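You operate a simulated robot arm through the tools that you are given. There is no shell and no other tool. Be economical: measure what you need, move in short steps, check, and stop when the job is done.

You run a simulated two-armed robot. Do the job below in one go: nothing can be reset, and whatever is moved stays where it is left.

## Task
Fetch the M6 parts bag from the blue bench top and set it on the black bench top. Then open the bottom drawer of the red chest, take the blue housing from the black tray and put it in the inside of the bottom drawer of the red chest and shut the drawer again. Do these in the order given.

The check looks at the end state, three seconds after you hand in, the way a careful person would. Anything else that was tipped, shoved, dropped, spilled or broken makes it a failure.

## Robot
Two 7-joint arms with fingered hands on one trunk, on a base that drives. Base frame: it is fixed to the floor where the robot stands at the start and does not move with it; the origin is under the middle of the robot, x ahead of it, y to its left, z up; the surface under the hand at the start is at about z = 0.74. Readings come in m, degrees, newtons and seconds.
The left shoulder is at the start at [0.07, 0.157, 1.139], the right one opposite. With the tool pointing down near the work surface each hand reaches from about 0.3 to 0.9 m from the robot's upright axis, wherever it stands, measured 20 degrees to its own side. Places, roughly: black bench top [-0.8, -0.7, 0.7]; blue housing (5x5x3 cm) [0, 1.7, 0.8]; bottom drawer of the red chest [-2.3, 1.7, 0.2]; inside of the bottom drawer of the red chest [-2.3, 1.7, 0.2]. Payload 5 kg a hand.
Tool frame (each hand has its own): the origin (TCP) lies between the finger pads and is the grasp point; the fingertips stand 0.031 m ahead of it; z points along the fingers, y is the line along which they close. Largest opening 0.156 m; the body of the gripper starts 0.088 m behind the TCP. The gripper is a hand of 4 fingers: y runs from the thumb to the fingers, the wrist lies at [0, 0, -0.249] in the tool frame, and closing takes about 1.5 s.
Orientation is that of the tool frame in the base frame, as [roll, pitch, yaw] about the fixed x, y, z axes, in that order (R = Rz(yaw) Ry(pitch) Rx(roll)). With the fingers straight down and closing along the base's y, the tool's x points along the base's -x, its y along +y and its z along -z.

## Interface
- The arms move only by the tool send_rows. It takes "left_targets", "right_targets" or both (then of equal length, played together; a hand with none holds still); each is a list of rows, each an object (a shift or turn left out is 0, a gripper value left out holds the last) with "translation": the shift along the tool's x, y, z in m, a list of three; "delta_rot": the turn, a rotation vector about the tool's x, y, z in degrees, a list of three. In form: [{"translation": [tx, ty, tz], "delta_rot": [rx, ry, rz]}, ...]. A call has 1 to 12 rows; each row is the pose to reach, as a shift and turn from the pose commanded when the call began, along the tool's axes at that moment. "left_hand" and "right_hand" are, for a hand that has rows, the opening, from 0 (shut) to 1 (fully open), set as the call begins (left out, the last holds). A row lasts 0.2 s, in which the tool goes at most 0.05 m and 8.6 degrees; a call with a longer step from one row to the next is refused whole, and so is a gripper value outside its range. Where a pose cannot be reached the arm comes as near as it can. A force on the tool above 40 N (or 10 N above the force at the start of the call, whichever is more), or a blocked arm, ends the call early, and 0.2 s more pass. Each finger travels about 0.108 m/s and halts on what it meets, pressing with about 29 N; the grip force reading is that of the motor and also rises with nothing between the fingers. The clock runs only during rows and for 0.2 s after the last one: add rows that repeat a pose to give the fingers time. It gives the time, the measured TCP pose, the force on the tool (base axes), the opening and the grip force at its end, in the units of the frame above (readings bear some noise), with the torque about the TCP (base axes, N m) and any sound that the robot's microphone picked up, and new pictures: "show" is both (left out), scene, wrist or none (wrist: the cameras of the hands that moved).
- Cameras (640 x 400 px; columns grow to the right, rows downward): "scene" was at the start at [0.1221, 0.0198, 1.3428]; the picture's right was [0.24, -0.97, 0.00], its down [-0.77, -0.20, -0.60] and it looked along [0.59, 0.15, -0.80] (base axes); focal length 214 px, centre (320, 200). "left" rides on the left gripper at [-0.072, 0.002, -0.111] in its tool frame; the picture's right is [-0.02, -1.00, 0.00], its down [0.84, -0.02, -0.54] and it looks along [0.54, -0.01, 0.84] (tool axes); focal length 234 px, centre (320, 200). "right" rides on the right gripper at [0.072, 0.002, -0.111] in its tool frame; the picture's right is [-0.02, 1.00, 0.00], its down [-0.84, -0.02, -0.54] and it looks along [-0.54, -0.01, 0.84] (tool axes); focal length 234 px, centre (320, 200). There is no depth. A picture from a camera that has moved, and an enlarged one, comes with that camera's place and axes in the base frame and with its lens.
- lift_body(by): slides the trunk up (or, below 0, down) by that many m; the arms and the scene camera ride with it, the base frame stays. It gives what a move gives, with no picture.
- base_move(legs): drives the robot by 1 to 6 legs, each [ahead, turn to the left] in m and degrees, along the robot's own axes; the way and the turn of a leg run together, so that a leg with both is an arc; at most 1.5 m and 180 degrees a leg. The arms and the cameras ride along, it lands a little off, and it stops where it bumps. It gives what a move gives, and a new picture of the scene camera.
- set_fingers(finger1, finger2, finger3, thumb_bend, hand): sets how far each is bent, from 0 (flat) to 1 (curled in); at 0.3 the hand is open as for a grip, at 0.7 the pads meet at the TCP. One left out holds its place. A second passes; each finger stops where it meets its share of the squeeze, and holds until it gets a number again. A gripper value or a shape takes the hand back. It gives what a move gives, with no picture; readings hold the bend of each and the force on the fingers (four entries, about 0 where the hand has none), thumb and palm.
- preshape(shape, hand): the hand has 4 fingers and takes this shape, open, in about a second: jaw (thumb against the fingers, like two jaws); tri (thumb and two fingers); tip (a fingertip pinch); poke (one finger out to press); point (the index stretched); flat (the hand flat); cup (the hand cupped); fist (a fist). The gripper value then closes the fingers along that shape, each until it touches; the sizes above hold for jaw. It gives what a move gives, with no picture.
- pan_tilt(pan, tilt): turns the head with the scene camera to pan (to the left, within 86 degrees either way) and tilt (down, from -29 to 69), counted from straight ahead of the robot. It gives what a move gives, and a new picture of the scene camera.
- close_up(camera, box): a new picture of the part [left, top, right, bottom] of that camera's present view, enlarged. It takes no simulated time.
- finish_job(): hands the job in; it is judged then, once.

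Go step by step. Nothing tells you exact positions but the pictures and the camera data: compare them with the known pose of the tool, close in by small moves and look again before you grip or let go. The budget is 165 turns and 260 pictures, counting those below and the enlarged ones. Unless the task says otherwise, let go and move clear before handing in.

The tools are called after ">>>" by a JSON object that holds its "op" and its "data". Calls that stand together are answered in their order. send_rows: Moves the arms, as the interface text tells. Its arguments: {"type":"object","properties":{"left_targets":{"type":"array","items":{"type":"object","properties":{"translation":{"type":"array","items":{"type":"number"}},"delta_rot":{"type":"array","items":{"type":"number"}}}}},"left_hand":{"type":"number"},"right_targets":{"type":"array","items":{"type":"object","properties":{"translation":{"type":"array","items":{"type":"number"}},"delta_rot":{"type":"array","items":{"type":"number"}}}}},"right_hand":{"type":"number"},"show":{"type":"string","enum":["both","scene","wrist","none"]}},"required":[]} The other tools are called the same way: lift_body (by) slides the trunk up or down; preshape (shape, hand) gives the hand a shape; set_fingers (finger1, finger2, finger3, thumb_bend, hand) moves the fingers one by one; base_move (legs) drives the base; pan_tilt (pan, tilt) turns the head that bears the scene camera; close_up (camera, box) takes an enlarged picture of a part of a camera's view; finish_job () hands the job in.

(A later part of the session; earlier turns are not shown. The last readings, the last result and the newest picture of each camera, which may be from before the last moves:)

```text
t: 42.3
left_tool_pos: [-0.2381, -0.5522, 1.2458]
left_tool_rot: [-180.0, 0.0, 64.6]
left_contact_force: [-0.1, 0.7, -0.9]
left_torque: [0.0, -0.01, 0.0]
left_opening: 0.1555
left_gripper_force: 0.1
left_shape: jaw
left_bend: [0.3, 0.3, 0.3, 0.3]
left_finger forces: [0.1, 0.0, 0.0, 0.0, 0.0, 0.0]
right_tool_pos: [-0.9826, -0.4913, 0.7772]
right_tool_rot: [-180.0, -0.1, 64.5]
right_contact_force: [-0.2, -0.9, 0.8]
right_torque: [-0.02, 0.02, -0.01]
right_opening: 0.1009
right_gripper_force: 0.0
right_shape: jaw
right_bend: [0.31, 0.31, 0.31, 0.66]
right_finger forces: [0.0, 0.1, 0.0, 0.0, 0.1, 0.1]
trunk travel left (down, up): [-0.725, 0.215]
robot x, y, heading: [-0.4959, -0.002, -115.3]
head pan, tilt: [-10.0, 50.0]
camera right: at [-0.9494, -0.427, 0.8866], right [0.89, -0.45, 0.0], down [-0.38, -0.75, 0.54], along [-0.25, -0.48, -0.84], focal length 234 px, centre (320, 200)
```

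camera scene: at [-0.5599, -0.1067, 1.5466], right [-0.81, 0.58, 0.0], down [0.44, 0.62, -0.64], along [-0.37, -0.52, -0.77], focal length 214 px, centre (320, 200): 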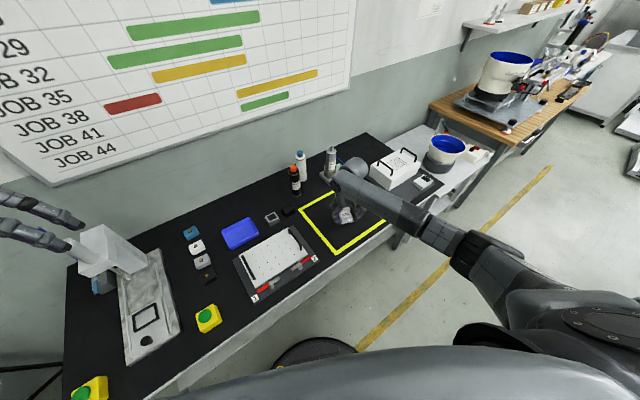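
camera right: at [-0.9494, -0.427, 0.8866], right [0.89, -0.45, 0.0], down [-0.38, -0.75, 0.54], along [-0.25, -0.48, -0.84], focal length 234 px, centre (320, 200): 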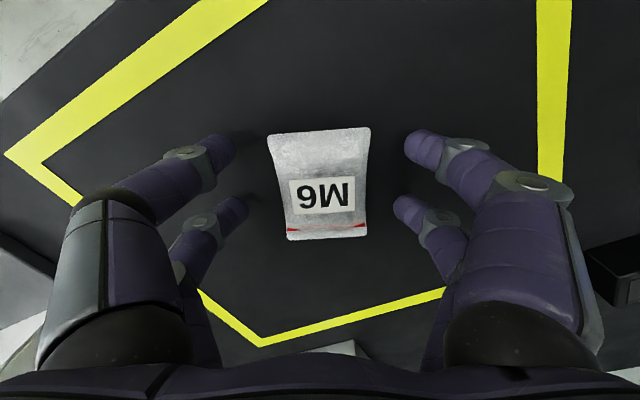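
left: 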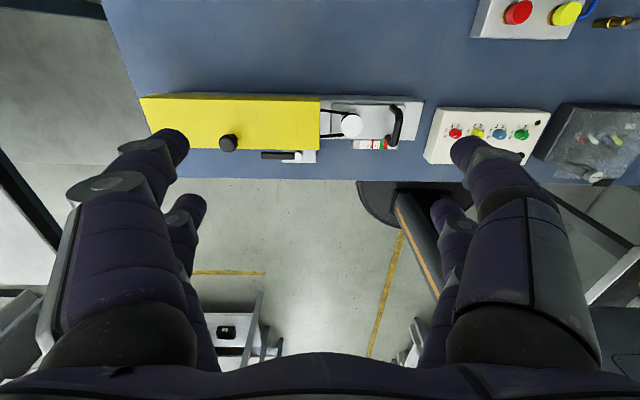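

>>> {"op": "send_rows", "data": {"right_targets": [{"translation": [0, 0, -0.02]}, {"translation": [0, 0, -0.065]}, {"translation": [0, 0, -0.11]}, {"translation": [0, 0, -0.155]}, {"translation": [0, 0, -0.2]}, {"translation": [0, 0, -0.245]}, {"translation": [0, 0, -0.29]}, {"translation": [0, 0, -0.335]}, {"translation": [0, 0, -0.38]}, {"translation": [0, 0, -0.425]}, {"translation": [0, 0, -0.46]}], "show": "both"}}

>>> {"op": "send_rows", "data": {"right_targets": [{"translation": [0.033, -0.028, 0]}, {"translation": [0.066, -0.056, 0]}, {"translation": [0.098, -0.084, 0]}, {"translation": [0.131, -0.112, 0]}, {"translation": [0.164, -0.14, 0]}, {"translation": [0.197, -0.168, 0]}, {"translation": [0.23, -0.195, 0]}, {"translation": [0.262, -0.223, 0]}, {"translation": [0.262, -0.223, 0]}], "show": "scene"}}

```text
t: 44.7
left_tool_pos: [-0.237, -0.5522, 1.2454]
left_tool_rot: [179.9, 0.0, 64.4]
left_contact_force: [-0.1, 0.1, -0.7]
left_torque: [-0.02, 0.01, 0.04]
left_opening: 0.1559
left_gripper_force: 0.1
left_shape: jaw
left_bend: [0.3, 0.3, 0.3, 0.3]
left_finger forces: [0.0, 0.1, 0.0, 0.0, 0.0, 0.0]
right_tool_pos: [-0.9832, -0.4928, 1.2369]
right_tool_rot: [-179.9, 0.0, 64.4]
right_contact_force: [0.8, 0.8, 1.0]
right_torque: [-0.01, 0.02, 0.02]
right_opening: 0.101
right_gripper_force: 0.3
right_shape: jaw
right_bend: [0.31, 0.31, 0.31, 0.66]
right_finger forces: [0.1, 0.1, 0.1, 0.0, 0.1, 0.0]
trunk travel left (down, up): [-0.725, 0.215]
robot x, y, heading: [-0.4921, -0.0021, -115.6]
head pan, tilt: [-10.0, 50.0]
camera scene: at [-0.5593, -0.1063, 1.5465], right [-0.81, 0.58, 0.0], down [0.44, 0.62, -0.64], along [-0.37, -0.52, -0.77], focal length 214 px, centre (320, 200)
camera right: at [-0.9491, -0.4283, 1.347], right [0.89, -0.45, 0.0], down [-0.38, -0.75, 0.54], along [-0.25, -0.48, -0.84], focal length 234 px, centre (320, 200)
```

scene: 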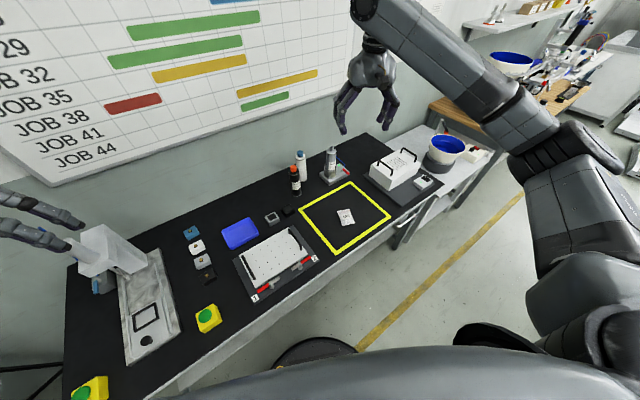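
right: 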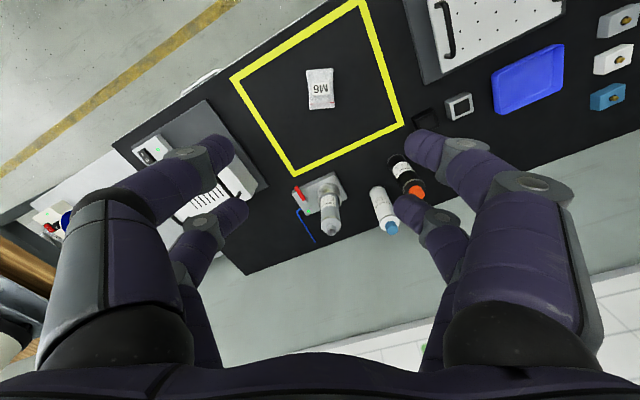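

```text
t: 46.7
left_tool_pos: [-0.238, -0.5543, 1.2459]
left_tool_rot: [180.0, 0.0, 64.6]
left_contact_force: [-0.1, -0.6, -0.5]
left_torque: [0.02, -0.02, 0.01]
left_opening: 0.1561
left_gripper_force: 0.1
left_shape: jaw
left_bend: [0.3, 0.3, 0.3, 0.3]
left_finger forces: [0.0, 0.0, 0.0, 0.1, 0.1, 0.1]
right_tool_pos: [-1.0707, -0.163, 1.2368]
right_tool_rot: [-180.0, 0.0, 64.5]
right_contact_force: [0.6, -0.5, 0.2]
right_torque: [0.04, -0.03, 0.02]
right_opening: 0.1009
right_gripper_force: 0.1
right_shape: jaw
right_bend: [0.3, 0.3, 0.3, 0.66]
right_finger forces: [0.0, 0.1, 0.1, 0.0, 0.1, 0.0]
trunk travel left (down, up): [-0.725, 0.215]
robot x, y, heading: [-0.4913, 0.0025, -115.6]
head pan, tilt: [-10.0, 50.0]
camera scene: at [-0.5608, -0.1079, 1.5464], right [-0.81, 0.58, 0.0], down [0.44, 0.62, -0.64], along [-0.37, -0.52, -0.77], focal length 214 px, centre (320, 200)
```

scene: 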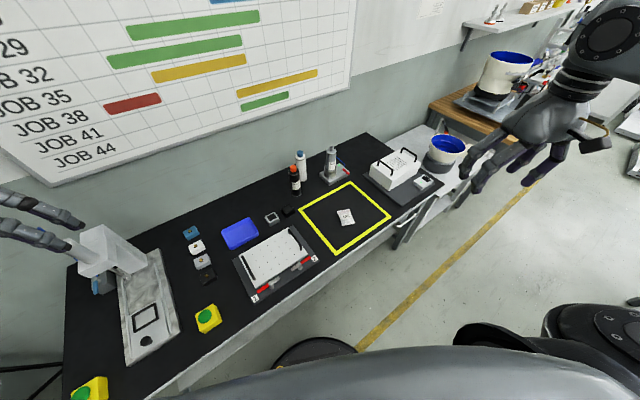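

The bag is set down. Now I'll turn around toward the red chest and survey the room.

>>> {"op": "base_move", "data": {"legs": [[0, -85]]}}

>>> {"op": "pan_tilt", "data": {"pan": 0, "tilt": 30}}

>>> {"op": "pan_tilt", "data": {"pan": -70, "tilt": 30}}

```text
t: 50.6
left_tool_pos: [-1.0104, -0.3221, 1.2454]
left_tool_rot: [-180.0, 0.0, -18.3]
left_contact_force: [0.5, 0.4, 0.0]
left_torque: [0.02, -0.01, 0.01]
left_opening: 0.1561
left_gripper_force: 0.1
left_shape: jaw
left_bend: [0.3, 0.3, 0.3, 0.3]
left_finger forces: [0.0, 0.0, 0.1, 0.1, 0.0, 0.0]
right_tool_pos: [-0.7258, 0.5525, 1.2375]
right_tool_rot: [180.0, 0.0, -18.3]
right_contact_force: [0.2, 0.7, 0.8]
right_torque: [0.01, 0.01, 0.0]
right_opening: 0.1012
right_gripper_force: 0.0
right_shape: jaw
right_bend: [0.3, 0.3, 0.3, 0.66]
right_finger forces: [0.1, 0.1, 0.0, 0.0, 0.0, 0.0]
trunk travel left (down, up): [-0.725, 0.215]
robot x, y, heading: [-0.4918, -0.0042, 161.6]
head pan, tilt: [-10.0, 50.0]
camera scene: at [-0.6092, 0.0533, 1.5466], right [0.47, 0.88, 0.0], down [0.67, -0.36, -0.64], along [-0.57, 0.3, -0.77], focal length 214 px, centre (320, 200)
```

scene: 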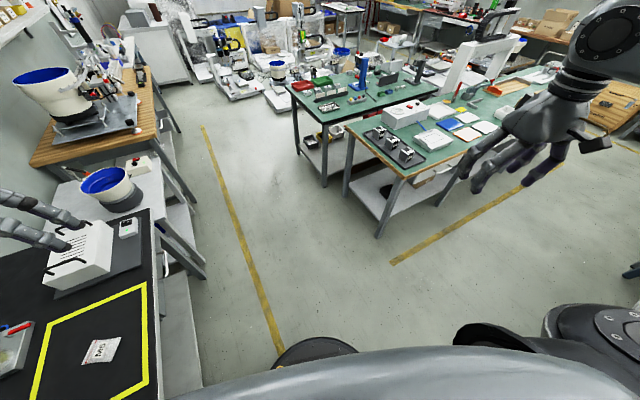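

```text
t: 51.5
left_tool_pos: [-1.0095, -0.3226, 1.2462]
left_tool_rot: [-180.0, 0.0, -18.4]
left_contact_force: [0.7, 1.3, 0.4]
left_torque: [0.0, -0.03, 0.0]
left_opening: 0.1562
left_gripper_force: 0.2
left_shape: jaw
left_bend: [0.3, 0.3, 0.3, 0.3]
left_finger forces: [0.1, 0.1, 0.0, 0.0, 0.0, 0.1]
right_tool_pos: [-0.7255, 0.5527, 1.2374]
right_tool_rot: [180.0, 0.0, -18.2]
right_contact_force: [0.0, 0.0, -0.4]
right_torque: [0.0, 0.02, -0.02]
right_opening: 0.1011
right_gripper_force: 0.1
right_shape: jaw
right_bend: [0.3, 0.3, 0.3, 0.66]
right_finger forces: [0.0, 0.0, 0.1, 0.1, 0.0, 0.1]
trunk travel left (down, up): [-0.725, 0.215]
robot x, y, heading: [-0.4941, 0.0035, 161.4]
head pan, tilt: [0.0, 30.0]
camera scene: at [-0.6271, 0.0455, 1.576], right [0.31, 0.95, 0.0], down [0.48, -0.16, -0.87], along [-0.82, 0.27, -0.5], focal length 214 px, centre (320, 200)
```

scene: 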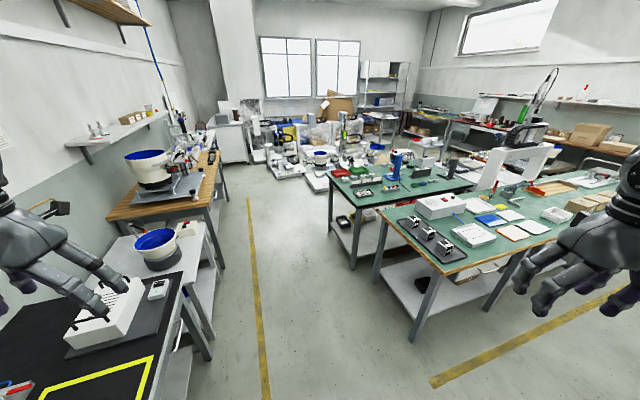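

```text
t: 52.9
left_tool_pos: [-1.0098, -0.3225, 1.2457]
left_tool_rot: [-180.0, 0.0, -18.2]
left_contact_force: [0.8, 1.0, 0.2]
left_torque: [-0.01, 0.01, 0.0]
left_opening: 0.156
left_gripper_force: 0.1
left_shape: jaw
left_bend: [0.3, 0.3, 0.3, 0.3]
left_finger forces: [0.1, 0.0, 0.1, 0.1, 0.1, 0.0]
right_tool_pos: [-0.7257, 0.5528, 1.237]
right_tool_rot: [-180.0, 0.1, -18.4]
right_contact_force: [-0.7, -0.3, 0.0]
right_torque: [0.02, -0.01, -0.02]
right_opening: 0.101
right_gripper_force: 0.1
right_shape: jaw
right_bend: [0.3, 0.3, 0.3, 0.66]
right_finger forces: [0.1, 0.0, 0.1, 0.0, 0.2, 0.0]
trunk travel left (down, up): [-0.725, 0.215]
robot x, y, heading: [-0.497, 0.0, 161.7]
head pan, tilt: [-70.0, 30.0]
camera scene: at [-0.5441, 0.1074, 1.5761], right [1.0, 0.03, 0.0], down [0.02, -0.5, -0.87], along [-0.03, 0.87, -0.5], focal length 214 px, centre (320, 200)
```

scene: 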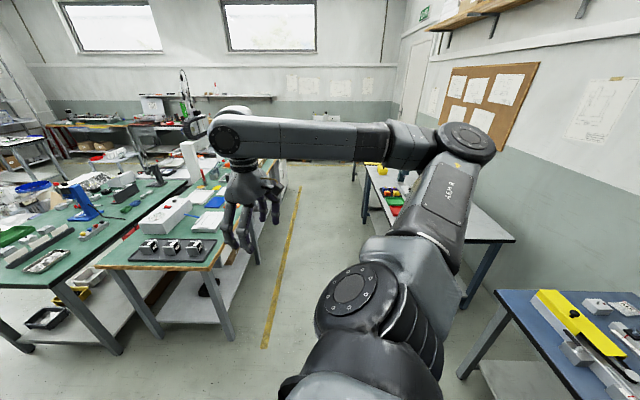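

The chest should be around (-2.3, 1.7), near the further green table. I'll zoom in there.

>>> {"op": "pan_tilt", "data": {"pan": -20, "tilt": 25}}

>>> {"op": "close_up", "data": {"camera": "scene", "box": [120, 80, 440, 280]}}

```text
t: 54.1
left_tool_pos: [-1.0099, -0.3215, 1.2465]
left_tool_rot: [-180.0, -0.1, -18.4]
left_contact_force: [0.5, -0.3, 0.0]
left_torque: [0.02, 0.02, 0.01]
left_opening: 0.1559
left_gripper_force: 0.0
left_shape: jaw
left_bend: [0.3, 0.3, 0.3, 0.3]
left_finger forces: [0.0, 0.0, 0.1, 0.0, 0.1, 0.0]
right_tool_pos: [-0.7252, 0.5525, 1.2353]
right_tool_rot: [-180.0, -0.1, -18.3]
right_contact_force: [0.1, -0.4, 0.1]
right_torque: [-0.03, 0.0, -0.01]
right_opening: 0.1013
right_gripper_force: 0.1
right_shape: jaw
right_bend: [0.3, 0.3, 0.3, 0.66]
right_finger forces: [0.1, 0.0, 0.0, 0.0, 0.1, 0.0]
trunk travel left (down, up): [-0.725, 0.215]
robot x, y, heading: [-0.4918, 0.0032, 161.8]
head pan, tilt: [-20.0, 25.0]
camera scene: at [-0.6136, 0.0742, 1.5841], right [0.62, 0.78, 0.0], down [0.33, -0.26, -0.91], along [-0.71, 0.56, -0.42], focal length 214 px, centre (320, 200)
```

scene: 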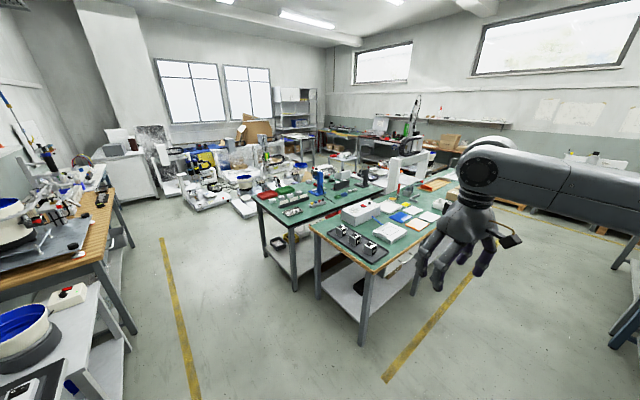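

```text
2.00 times, centred on (280, 180) of scene
camera zoom: at [-0.6136, 0.0742, 1.5841], right [0.62, 0.78, 0.0], down [0.33, -0.26, -0.91], along [-0.71, 0.56, -0.42], focal length 429 px, centre (400, 240)
```

zoom: 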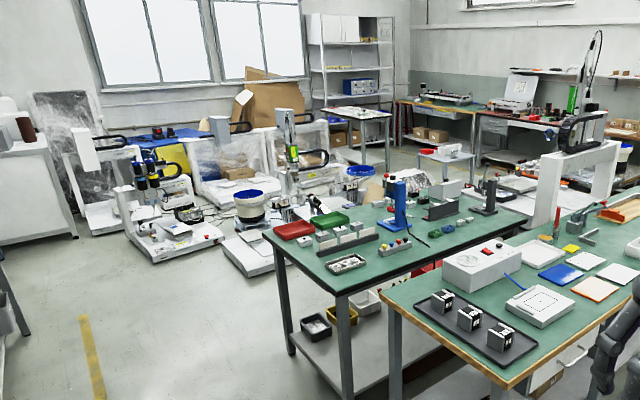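

A red chest shows beneath the far green table, probably opening toward -x. I'll drive along the aisle to get round to that side.

>>> {"op": "base_move", "data": {"legs": [[0, 10], [1.5, 0], [0.8, 8]]}}

>>> {"op": "pan_tilt", "data": {"pan": -60, "tilt": 30}}

```text
t: 66.2
left_tool_pos: [-3.179, -0.152, 1.2447]
left_tool_rot: [-179.9, 0.0, 0.0]
left_contact_force: [0.0, 0.3, -0.7]
left_torque: [-0.01, 0.02, -0.03]
left_opening: 0.156
left_gripper_force: 0.0
left_shape: jaw
left_bend: [0.3, 0.3, 0.3, 0.3]
left_finger forces: [0.1, 0.0, 0.0, 0.1, 0.0, 0.0]
right_tool_pos: [-3.1855, 0.7686, 1.2363]
right_tool_rot: [179.9, 0.1, 0.0]
right_contact_force: [-0.1, 0.1, 0.0]
right_torque: [-0.01, -0.02, 0.04]
right_opening: 0.1011
right_gripper_force: 0.1
right_shape: jaw
right_bend: [0.3, 0.3, 0.3, 0.66]
right_finger forces: [0.0, 0.1, 0.0, 0.1, 0.0, 0.0]
trunk travel left (down, up): [-0.725, 0.215]
robot x, y, heading: [-2.7921, 0.317, -180.1]
head pan, tilt: [-20.0, 25.0]
camera scene: at [-2.9275, 0.3496, 1.5841], right [0.34, 0.94, 0.0], down [0.4, -0.14, -0.91], along [-0.85, 0.31, -0.42], focal length 214 px, centre (320, 200)
```

scene: 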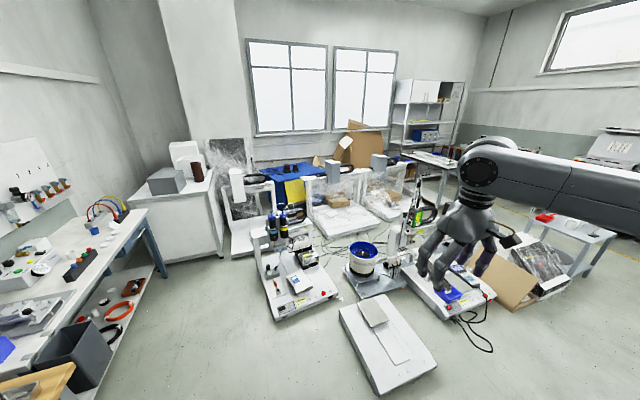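

```text
t: 67.2
left_tool_pos: [-3.1801, -0.1509, 1.2459]
left_tool_rot: [179.9, -0.1, -0.1]
left_contact_force: [-0.3, 0.1, 0.0]
left_torque: [0.02, 0.02, 0.02]
left_opening: 0.1561
left_gripper_force: 0.0
left_shape: jaw
left_bend: [0.3, 0.3, 0.3, 0.3]
left_finger forces: [0.0, 0.0, 0.1, 0.0, 0.0, 0.1]
right_tool_pos: [-3.1858, 0.7687, 1.2373]
right_tool_rot: [-179.9, 0.1, 0.1]
right_contact_force: [0.1, -0.2, -0.8]
right_torque: [0.0, -0.03, -0.03]
right_opening: 0.101
right_gripper_force: 0.0
right_shape: jaw
right_bend: [0.3, 0.3, 0.3, 0.66]
right_finger forces: [0.1, 0.1, 0.1, 0.0, 0.1, 0.0]
trunk travel left (down, up): [-0.725, 0.215]
robot x, y, heading: [-2.7934, 0.3178, -180.0]
head pan, tilt: [-60.0, 30.0]
camera scene: at [-2.8866, 0.3964, 1.5761], right [0.87, 0.5, 0.0], down [0.25, -0.43, -0.87], along [-0.43, 0.75, -0.5], focal length 214 px, centre (320, 200)
```

scene: 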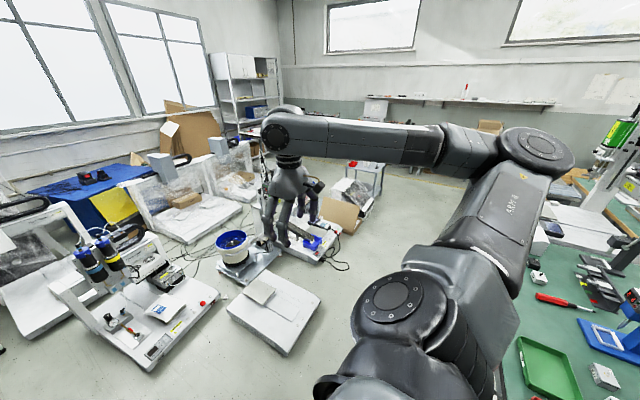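

The floor west of the table is clear up to about x = -3.4. I'll drive up along that side and look at the chest.

>>> {"op": "base_move", "data": {"legs": [[0.15, 0], [0, -90], [0.7, 0]]}}

>>> {"op": "pan_tilt", "data": {"pan": -60, "tilt": 45}}

```text
t: 75.7
left_tool_pos: [-3.4468, 1.3651, 1.2445]
left_tool_rot: [180.0, 0.0, -88.0]
left_contact_force: [-0.3, 0.4, 0.8]
left_torque: [0.01, 0.02, 0.03]
left_opening: 0.1557
left_gripper_force: 0.1
left_shape: jaw
left_bend: [0.3, 0.3, 0.3, 0.3]
left_finger forces: [0.0, 0.0, 0.0, 0.1, 0.0, 0.1]
right_tool_pos: [-2.5259, 1.4033, 1.2369]
right_tool_rot: [-180.0, -0.1, -88.0]
right_contact_force: [-0.2, -0.6, -0.1]
right_torque: [-0.02, 0.0, 0.01]
right_opening: 0.1011
right_gripper_force: 0.0
right_shape: jaw
right_bend: [0.3, 0.3, 0.3, 0.66]
right_finger forces: [0.0, 0.0, 0.0, 0.1, 0.1, 0.1]
trunk travel left (down, up): [-0.725, 0.215]
robot x, y, heading: [-2.9654, 0.9954, 92.2]
head pan, tilt: [-60.0, 30.0]
camera scene: at [-2.8893, 1.0921, 1.5762], right [0.53, -0.85, 0.0], down [-0.42, -0.26, -0.87], along [0.73, 0.46, -0.5], focal length 214 px, centre (320, 200)
```

scene: 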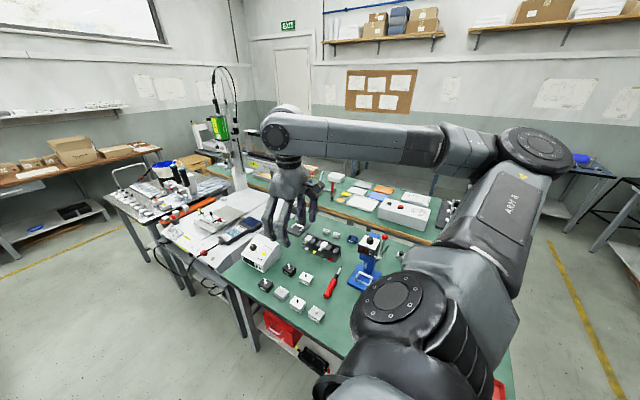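

```text
t: 76.4
left_tool_pos: [-3.4476, 1.3654, 1.2469]
left_tool_rot: [179.9, 0.1, -88.0]
left_contact_force: [0.3, 0.3, 0.4]
left_torque: [0.0, 0.04, -0.02]
left_opening: 0.1561
left_gripper_force: 0.1
left_shape: jaw
left_bend: [0.3, 0.3, 0.3, 0.3]
left_finger forces: [0.0, 0.0, 0.0, 0.0, 0.0, 0.0]
right_tool_pos: [-2.5273, 1.4037, 1.2366]
right_tool_rot: [-179.9, 0.0, -87.9]
right_contact_force: [0.0, 0.0, 0.2]
right_torque: [0.03, -0.02, 0.02]
right_opening: 0.1012
right_gripper_force: 0.1
right_shape: jaw
right_bend: [0.3, 0.3, 0.3, 0.66]
right_finger forces: [0.1, 0.0, 0.0, 0.0, 0.0, 0.0]
trunk travel left (down, up): [-0.725, 0.215]
robot x, y, heading: [-2.9629, 0.9985, 92.0]
head pan, tilt: [-60.0, 45.0]
camera scene: at [-2.8971, 1.0886, 1.5535], right [0.53, -0.85, 0.0], down [-0.6, -0.38, -0.71], along [0.6, 0.38, -0.71], focal length 214 px, centre (320, 200)
```

scene: 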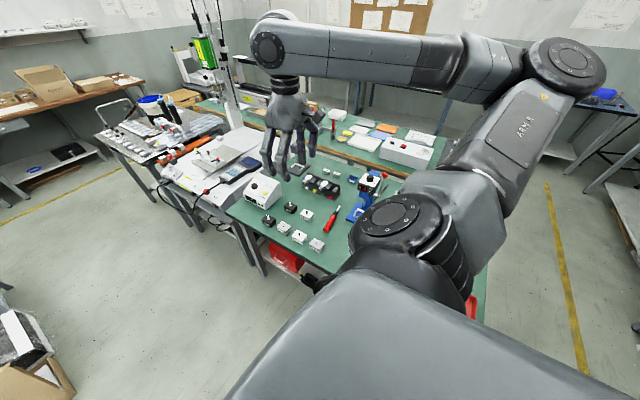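

The red chest sits on the lower shelf, facing my side at about y = 1.6. I'll drive level with it, turn to face it and back off slightly.

>>> {"op": "base_move", "data": {"legs": [[0.6, 0], [0, -92], [-0.2, 0]]}}

>>> {"op": "pan_tilt", "data": {"pan": 0, "tilt": 55}}

```text
t: 85.0
left_tool_pos: [-2.7747, 2.0616, 1.2453]
left_tool_rot: [-180.0, 0.0, 177.7]
left_contact_force: [0.1, 0.4, -0.2]
left_torque: [0.0, 0.03, -0.01]
left_opening: 0.1561
left_gripper_force: 0.0
left_shape: jaw
left_bend: [0.3, 0.3, 0.3, 0.3]
left_finger forces: [0.0, 0.0, 0.1, 0.0, 0.1, 0.0]
right_tool_pos: [-2.8057, 1.1423, 1.2359]
right_tool_rot: [179.9, -0.2, 177.8]
right_contact_force: [-0.1, -1.0, 0.2]
right_torque: [0.01, -0.02, -0.02]
right_opening: 0.101
right_gripper_force: 0.0
right_shape: jaw
right_bend: [0.3, 0.3, 0.3, 0.66]
right_finger forces: [0.1, 0.0, 0.0, 0.0, 0.0, 0.0]
trunk travel left (down, up): [-0.725, 0.215]
robot x, y, heading: [-3.182, 1.61, -2.3]
head pan, tilt: [-60.0, 45.0]
camera scene: at [-3.0931, 1.5364, 1.5533], right [-0.88, -0.47, 0.0], down [-0.33, 0.63, -0.71], along [0.33, -0.63, -0.71], focal length 214 px, centre (320, 200)
```

scene: 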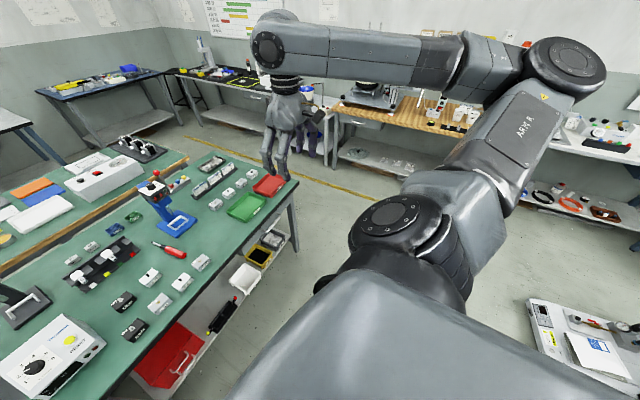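

```text
t: 86.3
left_tool_pos: [-2.7766, 2.0614, 1.2461]
left_tool_rot: [-180.0, 0.1, 177.7]
left_contact_force: [-0.4, 0.0, -0.9]
left_torque: [0.0, -0.02, 0.0]
left_opening: 0.1558
left_gripper_force: 0.1
left_shape: jaw
left_bend: [0.3, 0.3, 0.3, 0.3]
left_finger forces: [0.1, 0.0, 0.1, 0.0, 0.0, 0.1]
right_tool_pos: [-2.8081, 1.1423, 1.2362]
right_tool_rot: [179.9, 0.0, 177.7]
right_contact_force: [-0.7, 0.2, 0.2]
right_torque: [0.0, -0.02, 0.01]
right_opening: 0.1012
right_gripper_force: 0.1
right_shape: jaw
right_bend: [0.3, 0.3, 0.3, 0.66]
right_finger forces: [0.0, 0.0, 0.1, 0.1, 0.0, 0.0]
trunk travel left (down, up): [-0.725, 0.215]
robot x, y, heading: [-3.1815, 1.6124, -2.0]
head pan, tilt: [0.0, 55.0]
camera scene: at [-3.0619, 1.6055, 1.5401], right [-0.04, -1.0, 0.0], down [-0.82, 0.03, -0.57], along [0.57, -0.02, -0.82], focal length 214 px, centre (320, 200)
```

scene: 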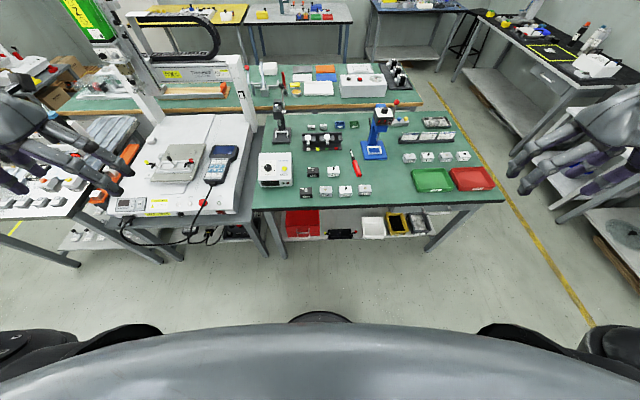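

>>> {"op": "lift_body", "data": {"by": -0.6}}

>>> {"op": "pan_tilt", "data": {"pan": 5, "tilt": 45}}

>>> {"op": "close_up", "data": {"camera": "scene", "box": [240, 120, 400, 220]}}

```text
refused: -0.6 is not a number from -0.4 to 0.4
```

```text
t: 87.1
left_tool_pos: [-2.7775, 2.0629, 1.2453]
left_tool_rot: [-179.9, 0.1, 177.8]
left_contact_force: [-0.7, -0.3, 0.1]
left_torque: [0.01, -0.04, 0.0]
left_opening: 0.1559
left_gripper_force: 0.1
left_shape: jaw
left_bend: [0.3, 0.3, 0.3, 0.3]
left_finger forces: [0.1, 0.1, 0.0, 0.1, 0.0, 0.0]
right_tool_pos: [-2.8064, 1.1411, 1.2374]
right_tool_rot: [-179.9, 0.0, 177.7]
right_contact_force: [0.8, -0.6, 0.8]
right_torque: [-0.02, 0.02, -0.02]
right_opening: 0.1008
right_gripper_force: 0.1
right_shape: jaw
right_bend: [0.3, 0.3, 0.3, 0.66]
right_finger forces: [0.0, 0.0, 0.0, 0.1, 0.1, 0.0]
trunk travel left (down, up): [-0.725, 0.215]
robot x, y, heading: [-3.1825, 1.6063, -2.0]
head pan, tilt: [5.0, 45.0]
camera scene: at [-3.0523, 1.6122, 1.5534], right [0.05, -1.0, 0.0], down [-0.71, -0.03, -0.71], along [0.71, 0.03, -0.71], focal length 214 px, centre (320, 200)
```

scene: 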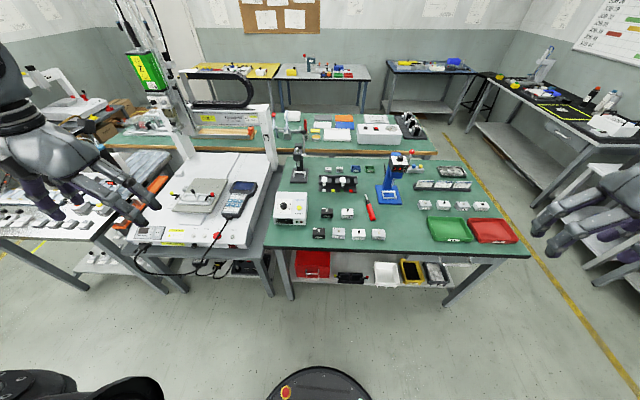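

```text
4.00 times, centred on (320, 170) of scene
camera zoom: at [-3.0523, 1.6122, 1.5534], right [0.05, -1.0, 0.0], down [-0.71, -0.03, -0.71], along [0.71, 0.03, -0.71], focal length 858 px, centre (320, 320)
```

zoom: 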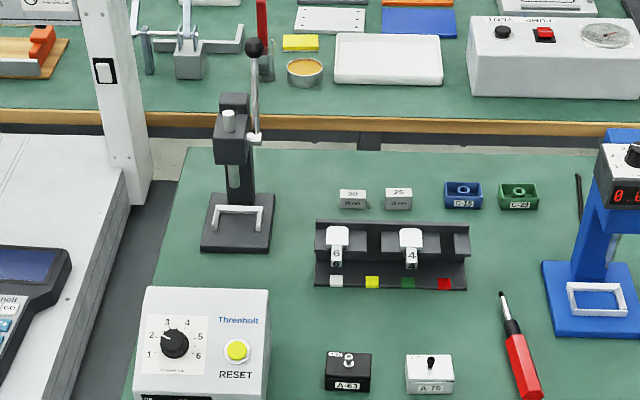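

>>> {"op": "lift_body", "data": {"by": -0.4}}

>>> {"op": "lift_body", "data": {"by": -0.2}}

>>> {"op": "pan_tilt", "data": {"pan": 5, "tilt": 45}}

>>> {"op": "close_up", "data": {"camera": "scene", "box": [200, 150, 440, 300]}}

```text
t: 90.9
left_tool_pos: [-2.7757, 2.0618, 0.8453]
left_tool_rot: [180.0, -0.1, 177.7]
left_contact_force: [0.6, -0.6, 0.4]
left_torque: [-0.02, -0.01, 0.03]
left_opening: 0.1557
left_gripper_force: 0.1
left_shape: jaw
left_bend: [0.3, 0.3, 0.3, 0.3]
left_finger forces: [0.0, 0.0, 0.0, 0.1, 0.0, 0.1]
right_tool_pos: [-2.8079, 1.1416, 0.8377]
right_tool_rot: [-180.0, 0.0, 177.8]
right_contact_force: [0.9, 0.3, 0.4]
right_torque: [-0.01, 0.0, 0.0]
right_opening: 0.101
right_gripper_force: 0.1
right_shape: jaw
right_bend: [0.3, 0.3, 0.3, 0.66]
right_finger forces: [0.1, 0.0, 0.0, 0.0, 0.0, 0.1]
trunk travel left (down, up): [-0.325, 0.615]
robot x, y, heading: [-3.1828, 1.611, -2.3]
head pan, tilt: [5.0, 45.0]
```

```text
t: 93.1
left_tool_pos: [-2.7771, 2.0626, 0.6459]
left_tool_rot: [180.0, 0.0, 177.7]
left_contact_force: [0.4, -0.7, 0.1]
left_torque: [0.04, 0.01, 0.01]
left_opening: 0.1559
left_gripper_force: 0.1
left_shape: jaw
left_bend: [0.3, 0.3, 0.3, 0.3]
left_finger forces: [0.0, 0.1, 0.1, 0.0, 0.0, 0.1]
right_tool_pos: [-2.8078, 1.1412, 0.6372]
right_tool_rot: [179.9, 0.0, 177.7]
right_contact_force: [-0.5, 0.1, -0.1]
right_torque: [0.01, 0.01, -0.01]
right_opening: 0.1012
right_gripper_force: 0.1
right_shape: jaw
right_bend: [0.3, 0.3, 0.3, 0.66]
right_finger forces: [0.0, 0.0, 0.0, 0.1, 0.0, 0.0]
trunk travel left (down, up): [-0.125, 0.815]
robot x, y, heading: [-3.1844, 1.6087, -2.0]
head pan, tilt: [5.0, 45.0]
```

```text
t: 93.7
left_tool_pos: [-2.7755, 2.0616, 0.6457]
left_tool_rot: [180.0, 0.0, 177.6]
left_contact_force: [-0.5, -0.4, -0.1]
left_torque: [-0.03, 0.03, 0.02]
left_opening: 0.1558
left_gripper_force: 0.1
left_shape: jaw
left_bend: [0.3, 0.3, 0.3, 0.3]
left_finger forces: [0.0, 0.1, 0.0, 0.1, 0.0, 0.0]
right_tool_pos: [-2.8073, 1.1414, 0.6363]
right_tool_rot: [180.0, -0.1, 177.8]
right_contact_force: [0.6, 0.3, -0.2]
right_torque: [0.01, 0.0, -0.01]
right_opening: 0.1011
right_gripper_force: 0.2
right_shape: jaw
right_bend: [0.3, 0.3, 0.3, 0.66]
right_finger forces: [0.0, 0.0, 0.1, 0.0, 0.0, 0.0]
trunk travel left (down, up): [-0.125, 0.815]
robot x, y, heading: [-3.1814, 1.6102, -2.5]
head pan, tilt: [5.0, 45.0]
camera scene: at [-3.0522, 1.6122, 0.9535], right [0.05, -1.0, 0.0], down [-0.71, -0.03, -0.71], along [0.71, 0.03, -0.71], focal length 214 px, centre (320, 200)
```

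scene: 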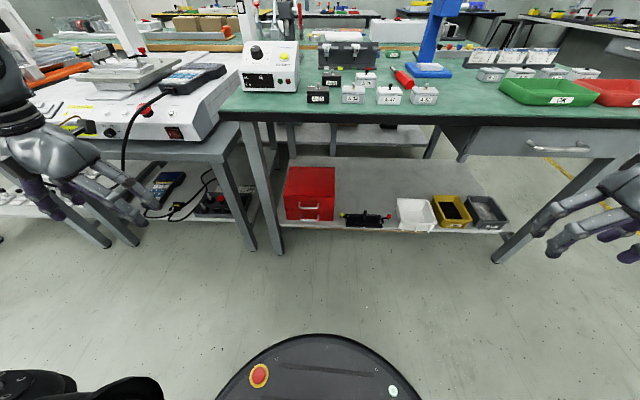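

```text
2.67 times, centred on (320, 225) of scene
camera zoom: at [-3.0522, 1.6122, 0.9535], right [0.05, -1.0, 0.0], down [-0.71, -0.03, -0.71], along [0.71, 0.03, -0.71], focal length 572 px, centre (320, 133)
```

zoom: 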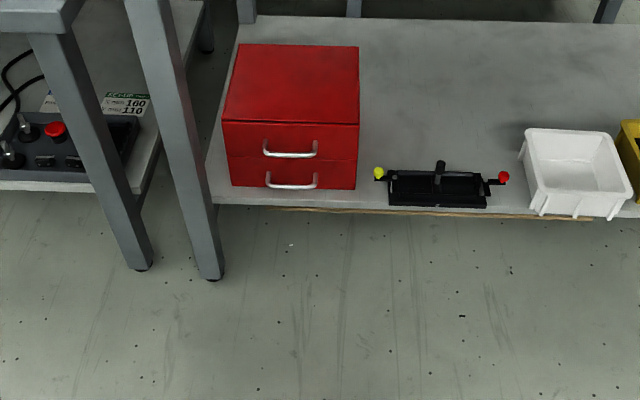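

The chest is clear now: two drawers, with the bottom handle bar at about (-2.466, 1.685, 0.246). I'll turn the left hand to point forward while bringing it in front of the chest.

>>> {"op": "send_rows", "data": {"left_targets": [{"translation": [0, -0.03, 0.02], "delta_rot": [0, -8.2, 0]}, {"translation": [0, -0.06, 0.04], "delta_rot": [0, -16.4, 0]}, {"translation": [0, -0.09, 0.06], "delta_rot": [0, -24.5, 0]}, {"translation": [0, -0.12, 0.08], "delta_rot": [0, -32.7, 0]}, {"translation": [0, -0.15, 0.1], "delta_rot": [0, -40.9, 0]}, {"translation": [0, -0.18, 0.12], "delta_rot": [0, -49.1, 0]}, {"translation": [0, -0.21, 0.14], "delta_rot": [0, -57.3, 0]}, {"translation": [0, -0.24, 0.16], "delta_rot": [0, -65.5, 0]}, {"translation": [0, -0.27, 0.18], "delta_rot": [0, -73.6, 0]}, {"translation": [0, -0.3, 0.2], "delta_rot": [0, -81.8, 0]}, {"translation": [0, -0.32, 0.22], "delta_rot": [0, -90, 0]}, {"translation": [0, -0.32, 0.22], "delta_rot": [0, -90, 0]}]}}

```text
t: 96.3
left_tool_pos: [-2.6955, 1.8843, 0.4798]
left_tool_rot: [-175.8, 83.9, 173.1]
left_contact_force: [-0.8, -0.5, -0.6]
left_torque: [0.0, -0.01, 0.04]
left_opening: 0.1559
left_gripper_force: 0.1
left_shape: jaw
left_bend: [0.3, 0.3, 0.3, 0.3]
left_finger forces: [0.0, 0.0, 0.0, 0.1, 0.0, 0.0]
left hand out of reach, approached as far as the arm can: row 4, 5, 6, 7, 8, 9, 10, 11, 12
right_tool_pos: [-2.8067, 1.1417, 0.638]
right_tool_rot: [-180.0, 0.1, 177.7]
right_contact_force: [0.5, -0.4, 0.2]
right_torque: [0.02, -0.02, -0.01]
right_opening: 0.1012
right_gripper_force: 0.1
right_shape: jaw
right_bend: [0.3, 0.3, 0.3, 0.66]
right_finger forces: [0.1, 0.0, 0.0, 0.0, 0.1, 0.1]
trunk travel left (down, up): [-0.125, 0.815]
robot x, y, heading: [-3.1823, 1.6124, -2.3]
head pan, tilt: [5.0, 45.0]
camera scene: at [-3.0524, 1.6121, 0.9537], right [0.05, -1.0, 0.0], down [-0.71, -0.03, -0.71], along [0.71, 0.03, -0.71], focal length 214 px, centre (320, 200)
camera left: at [-2.7951, 1.9072, 0.562], right [-0.19, -0.98, 0.03], down [-0.62, 0.1, -0.78], along [0.76, -0.17, -0.63], focal length 234 px, centre (320, 200)
```

scene: 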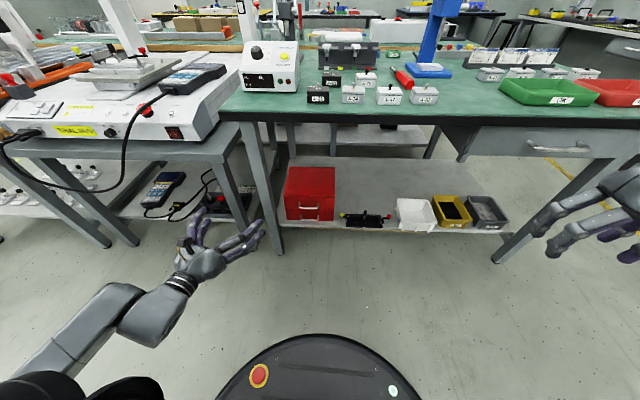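
left: 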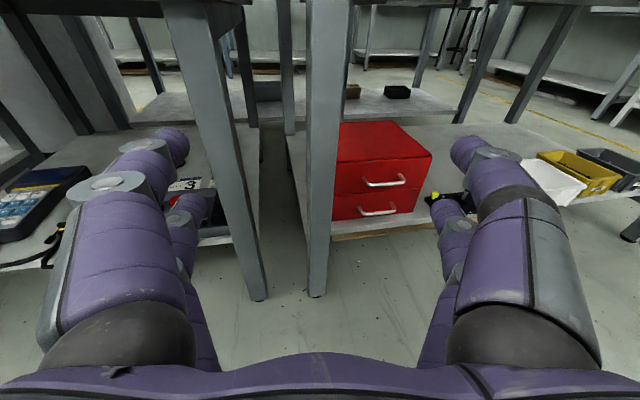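

The arm has too little room straight ahead. The hand works better out to the side, so I'll shift the base right to about (-3.05, 1.30).

>>> {"op": "base_move", "data": {"legs": [[0, -65], [0.34, 0], [0, 72]]}}

```text
t: 101.0
left_tool_pos: [-2.6793, 1.0627, 0.4796]
left_tool_rot: [-172.0, 82.1, 103.6]
left_contact_force: [0.6, -0.2, -0.2]
left_torque: [0.05, -0.01, 0.01]
left_opening: 0.1563
left_gripper_force: 0.0
left_shape: jaw
left_bend: [0.3, 0.3, 0.3, 0.3]
left_finger forces: [0.0, 0.0, 0.0, 0.0, 0.0, 0.0]
right_tool_pos: [-3.4274, 0.9161, 0.6371]
right_tool_rot: [-179.5, -0.2, 107.5]
right_contact_force: [0.0, 0.3, 0.9]
right_torque: [-0.02, 0.03, 0.01]
right_opening: 0.1014
right_gripper_force: 0.0
right_shape: jaw
right_bend: [0.3, 0.3, 0.3, 0.66]
right_finger forces: [0.0, 0.1, 0.0, 0.0, 0.0, 0.0]
trunk travel left (down, up): [-0.125, 0.815]
robot x, y, heading: [-3.113, 1.4322, -78.0]
head pan, tilt: [5.0, 45.0]
stopped in leg 2: the robot was blocked; the commanded pose is now the measured one
camera scene: at [-3.0792, 1.3091, 0.9535], right [-0.96, -0.29, 0.0], down [-0.21, 0.68, -0.71], along [0.21, -0.68, -0.71], focal length 214 px, centre (320, 200)
```

scene: 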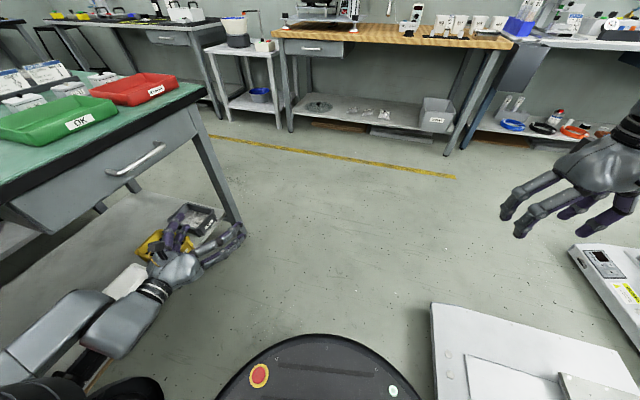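

The base brushed the floor plate on its right, which doesn't appear to have moved. I'll steer away from it with the trunk slightly higher.

>>> {"op": "lift_body", "data": {"by": 0.06}}

>>> {"op": "base_move", "data": {"legs": [[0, 33], [0.14, 0], [0, 52]]}}

```text
t: 102.0
left_tool_pos: [-2.6802, 1.0606, 0.539]
left_tool_rot: [-172.2, 82.1, 103.4]
left_contact_force: [0.1, -0.4, -0.3]
left_torque: [-0.02, 0.02, 0.02]
left_opening: 0.1562
left_gripper_force: 0.0
left_shape: jaw
left_bend: [0.3, 0.3, 0.3, 0.3]
left_finger forces: [0.0, 0.0, 0.0, 0.1, 0.0, 0.0]
right_tool_pos: [-3.4273, 0.9173, 0.6973]
right_tool_rot: [-179.6, -0.3, 107.6]
right_contact_force: [0.5, 0.5, 1.5]
right_torque: [0.0, -0.03, 0.04]
right_opening: 0.1014
right_gripper_force: 0.1
right_shape: jaw
right_bend: [0.3, 0.3, 0.3, 0.66]
right_finger forces: [0.0, 0.1, 0.1, 0.1, 0.1, 0.1]
trunk travel left (down, up): [-0.185, 0.755]
robot x, y, heading: [-3.1097, 1.4361, -77.8]
head pan, tilt: [5.0, 45.0]
```

```text
t: 103.3
left_tool_pos: [-2.6202, 1.1614, 0.5395]
left_tool_rot: [-170.7, 80.0, 112.7]
left_contact_force: [0.5, 0.6, -0.4]
left_torque: [-0.01, 0.01, 0.02]
left_opening: 0.156
left_gripper_force: 0.0
left_shape: jaw
left_bend: [0.3, 0.3, 0.3, 0.3]
left_finger forces: [0.0, 0.0, 0.0, 0.0, 0.0, 0.1]
right_tool_pos: [-3.34, 0.8934, 0.6993]
right_tool_rot: [-179.2, -0.2, 117.7]
right_contact_force: [0.8, 0.5, 0.2]
right_torque: [-0.01, -0.04, 0.0]
right_opening: 0.1012
right_gripper_force: 0.1
right_shape: jaw
right_bend: [0.3, 0.3, 0.3, 0.66]
right_finger forces: [0.0, 0.0, 0.0, 0.0, 0.0, 0.1]
trunk travel left (down, up): [-0.185, 0.755]
robot x, y, heading: [-3.1183, 1.4581, -71.3]
head pan, tilt: [5.0, 45.0]
stopped in leg 1: the robot was blocked; the commanded pose is now the measured one
camera scene: at [-3.0712, 1.3394, 1.0134], right [-0.92, -0.4, 0.0], down [-0.28, 0.65, -0.71], along [0.28, -0.65, -0.71], focal length 214 px, centre (320, 200)
```

scene: 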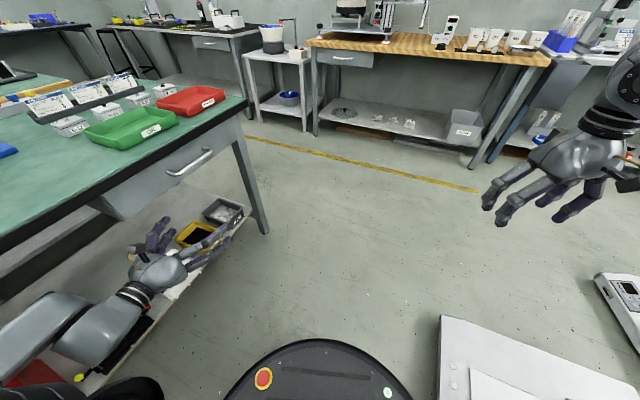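

The left elbow is against the table edge. I'll turn back right, raise the trunk clear of the tables, and then reposition with the arms high.

>>> {"op": "base_move", "data": {"legs": [[0, -18]]}}

>>> {"op": "pan_tilt", "data": {"pan": 70, "tilt": 45}}

```text
t: 104.7
left_tool_pos: [-2.7402, 1.0193, 0.5402]
left_tool_rot: [-170.4, 80.0, 94.6]
left_contact_force: [-0.4, -0.2, 0.5]
left_torque: [0.03, -0.03, 0.0]
left_opening: 0.156
left_gripper_force: 0.0
left_shape: jaw
left_bend: [0.3, 0.3, 0.3, 0.3]
left_finger forces: [0.1, 0.0, 0.1, 0.0, 0.0, 0.0]
right_tool_pos: [-3.5082, 0.9919, 0.6991]
right_tool_rot: [-179.2, -0.2, 99.2]
right_contact_force: [0.9, -0.8, 0.3]
right_torque: [0.0, 0.0, -0.02]
right_opening: 0.1018
right_gripper_force: 0.1
right_shape: jaw
right_bend: [0.3, 0.3, 0.3, 0.66]
right_finger forces: [0.0, 0.1, 0.0, 0.1, 0.0, 0.1]
trunk travel left (down, up): [-0.185, 0.755]
robot x, y, heading: [-3.1184, 1.46, -89.8]
head pan, tilt: [5.0, 45.0]
camera scene: at [-3.1121, 1.3307, 1.0135], right [-1.0, -0.09, 0.0], down [-0.06, 0.7, -0.71], along [0.06, -0.7, -0.71], focal length 214 px, centre (320, 200)
```

scene: 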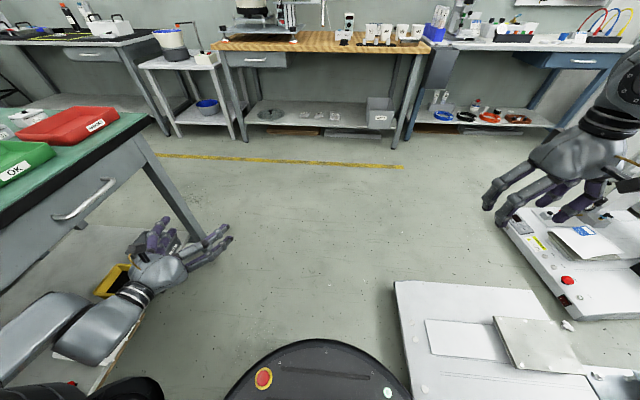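

```text
t: 106.0
left_tool_pos: [-2.7398, 1.0191, 0.5408]
left_tool_rot: [-170.4, 80.0, 94.6]
left_contact_force: [0.5, 0.1, 0.8]
left_torque: [-0.03, 0.0, -0.01]
left_opening: 0.1559
left_gripper_force: 0.1
left_shape: jaw
left_bend: [0.3, 0.3, 0.3, 0.3]
left_finger forces: [0.0, 0.1, 0.0, 0.1, 0.0, 0.0]
right_tool_pos: [-3.5084, 0.9923, 0.6975]
right_tool_rot: [-179.0, -0.2, 99.2]
right_contact_force: [0.0, -1.2, -0.2]
right_torque: [-0.01, 0.0, -0.01]
right_opening: 0.1017
right_gripper_force: 0.1
right_shape: jaw
right_bend: [0.3, 0.3, 0.3, 0.66]
right_finger forces: [0.0, 0.0, 0.0, 0.1, 0.0, 0.0]
trunk travel left (down, up): [-0.185, 0.755]
robot x, y, heading: [-3.12, 1.4657, -89.8]
head pan, tilt: [70.0, 45.0]
camera scene: at [-3.0428, 1.384, 1.0135], right [-0.34, -0.94, 0.0], down [-0.67, 0.24, -0.71], along [0.67, -0.24, -0.71], focal length 214 px, centre (320, 200)
```

scene: 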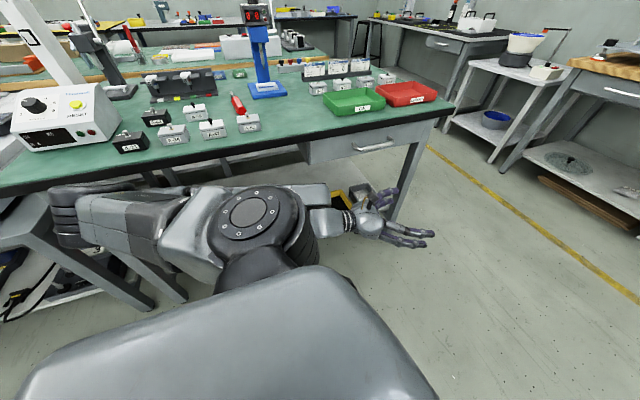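

The elbow sticks out sideways, just clear of the table edge. Raising the trunk now.

>>> {"op": "lift_body", "data": {"by": 0.4}}

>>> {"op": "lift_body", "data": {"by": 0.2}}

>>> {"op": "base_move", "data": {"legs": [[0, 44]]}}

```text
t: 109.9
left_tool_pos: [-2.7413, 1.0189, 0.9402]
left_tool_rot: [-170.4, 80.1, 94.6]
left_contact_force: [0.2, 0.4, -0.8]
left_torque: [0.0, -0.02, -0.04]
left_opening: 0.1559
left_gripper_force: 0.1
left_shape: jaw
left_bend: [0.3, 0.3, 0.3, 0.3]
left_finger forces: [0.1, 0.0, 0.0, 0.0, 0.0, 0.0]
right_tool_pos: [-3.509, 0.9917, 1.0976]
right_tool_rot: [-179.1, -0.1, 99.2]
right_contact_force: [-0.4, -0.6, 0.4]
right_torque: [0.03, 0.03, 0.01]
right_opening: 0.1012
right_gripper_force: 0.0
right_shape: jaw
right_bend: [0.3, 0.3, 0.3, 0.66]
right_finger forces: [0.0, 0.0, 0.0, 0.0, 0.0, 0.0]
trunk travel left (down, up): [-0.585, 0.355]
robot x, y, heading: [-3.1176, 1.4597, -90.0]
head pan, tilt: [70.0, 45.0]
```

```text
t: 112.0
left_tool_pos: [-2.7403, 1.0201, 1.1406]
left_tool_rot: [-170.4, 80.2, 94.6]
left_contact_force: [-0.3, 1.2, -0.8]
left_torque: [0.0, -0.03, 0.01]
left_opening: 0.1559
left_gripper_force: 0.0
left_shape: jaw
left_bend: [0.3, 0.3, 0.3, 0.3]
left_finger forces: [0.0, 0.0, 0.1, 0.0, 0.0, 0.0]
right_tool_pos: [-3.5086, 0.9917, 1.2972]
right_tool_rot: [-179.1, -0.2, 99.1]
right_contact_force: [1.0, -0.2, 0.4]
right_torque: [-0.03, 0.01, -0.03]
right_opening: 0.1014
right_gripper_force: 0.0
right_shape: jaw
right_bend: [0.3, 0.3, 0.3, 0.66]
right_finger forces: [0.0, 0.1, 0.0, 0.0, 0.1, 0.0]
trunk travel left (down, up): [-0.785, 0.155]
robot x, y, heading: [-3.1199, 1.4617, -89.8]
head pan, tilt: [70.0, 45.0]
```

```text
t: 114.0
left_tool_pos: [-2.5781, 1.2838, 1.1471]
left_tool_rot: [-169.0, 77.1, 123.6]
left_contact_force: [-0.7, -0.1, 0.1]
left_torque: [-0.02, -0.01, 0.04]
left_opening: 0.156
left_gripper_force: 0.0
left_shape: jaw
left_bend: [0.3, 0.3, 0.3, 0.3]
left_finger forces: [0.1, 0.1, 0.0, 0.0, 0.0, 0.0]
right_tool_pos: [-3.2396, 0.8865, 1.3]
right_tool_rot: [-178.7, -0.2, 128.9]
right_contact_force: [-0.9, 0.5, 1.9]
right_torque: [-0.04, -0.12, 0.02]
right_opening: 0.1018
right_gripper_force: 0.0
right_shape: jaw
right_bend: [0.3, 0.3, 0.3, 0.66]
right_finger forces: [0.0, 0.0, 0.0, 0.0, 0.0, 0.1]
trunk travel left (down, up): [-0.785, 0.155]
robot x, y, heading: [-3.1269, 1.4922, -63.7]
head pan, tilt: [70.0, 45.0]
stopped in leg 1: the robot was blocked; the commanded pose is now the measured one
camera scene: at [-3.0297, 1.455, 1.6139], right [0.1, -0.99, 0.0], down [-0.7, -0.07, -0.71], along [0.71, 0.07, -0.71], focal length 214 px, centre (320, 200)
```

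scene: 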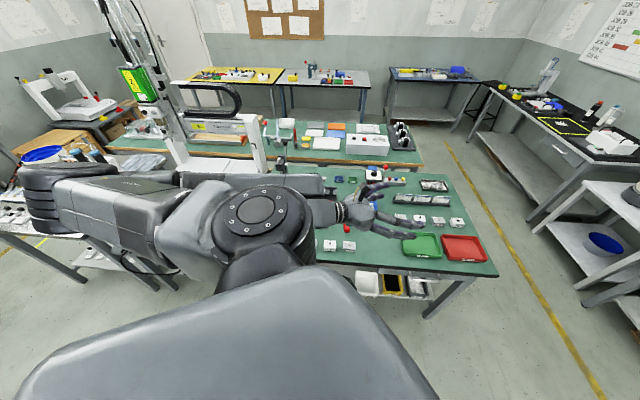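

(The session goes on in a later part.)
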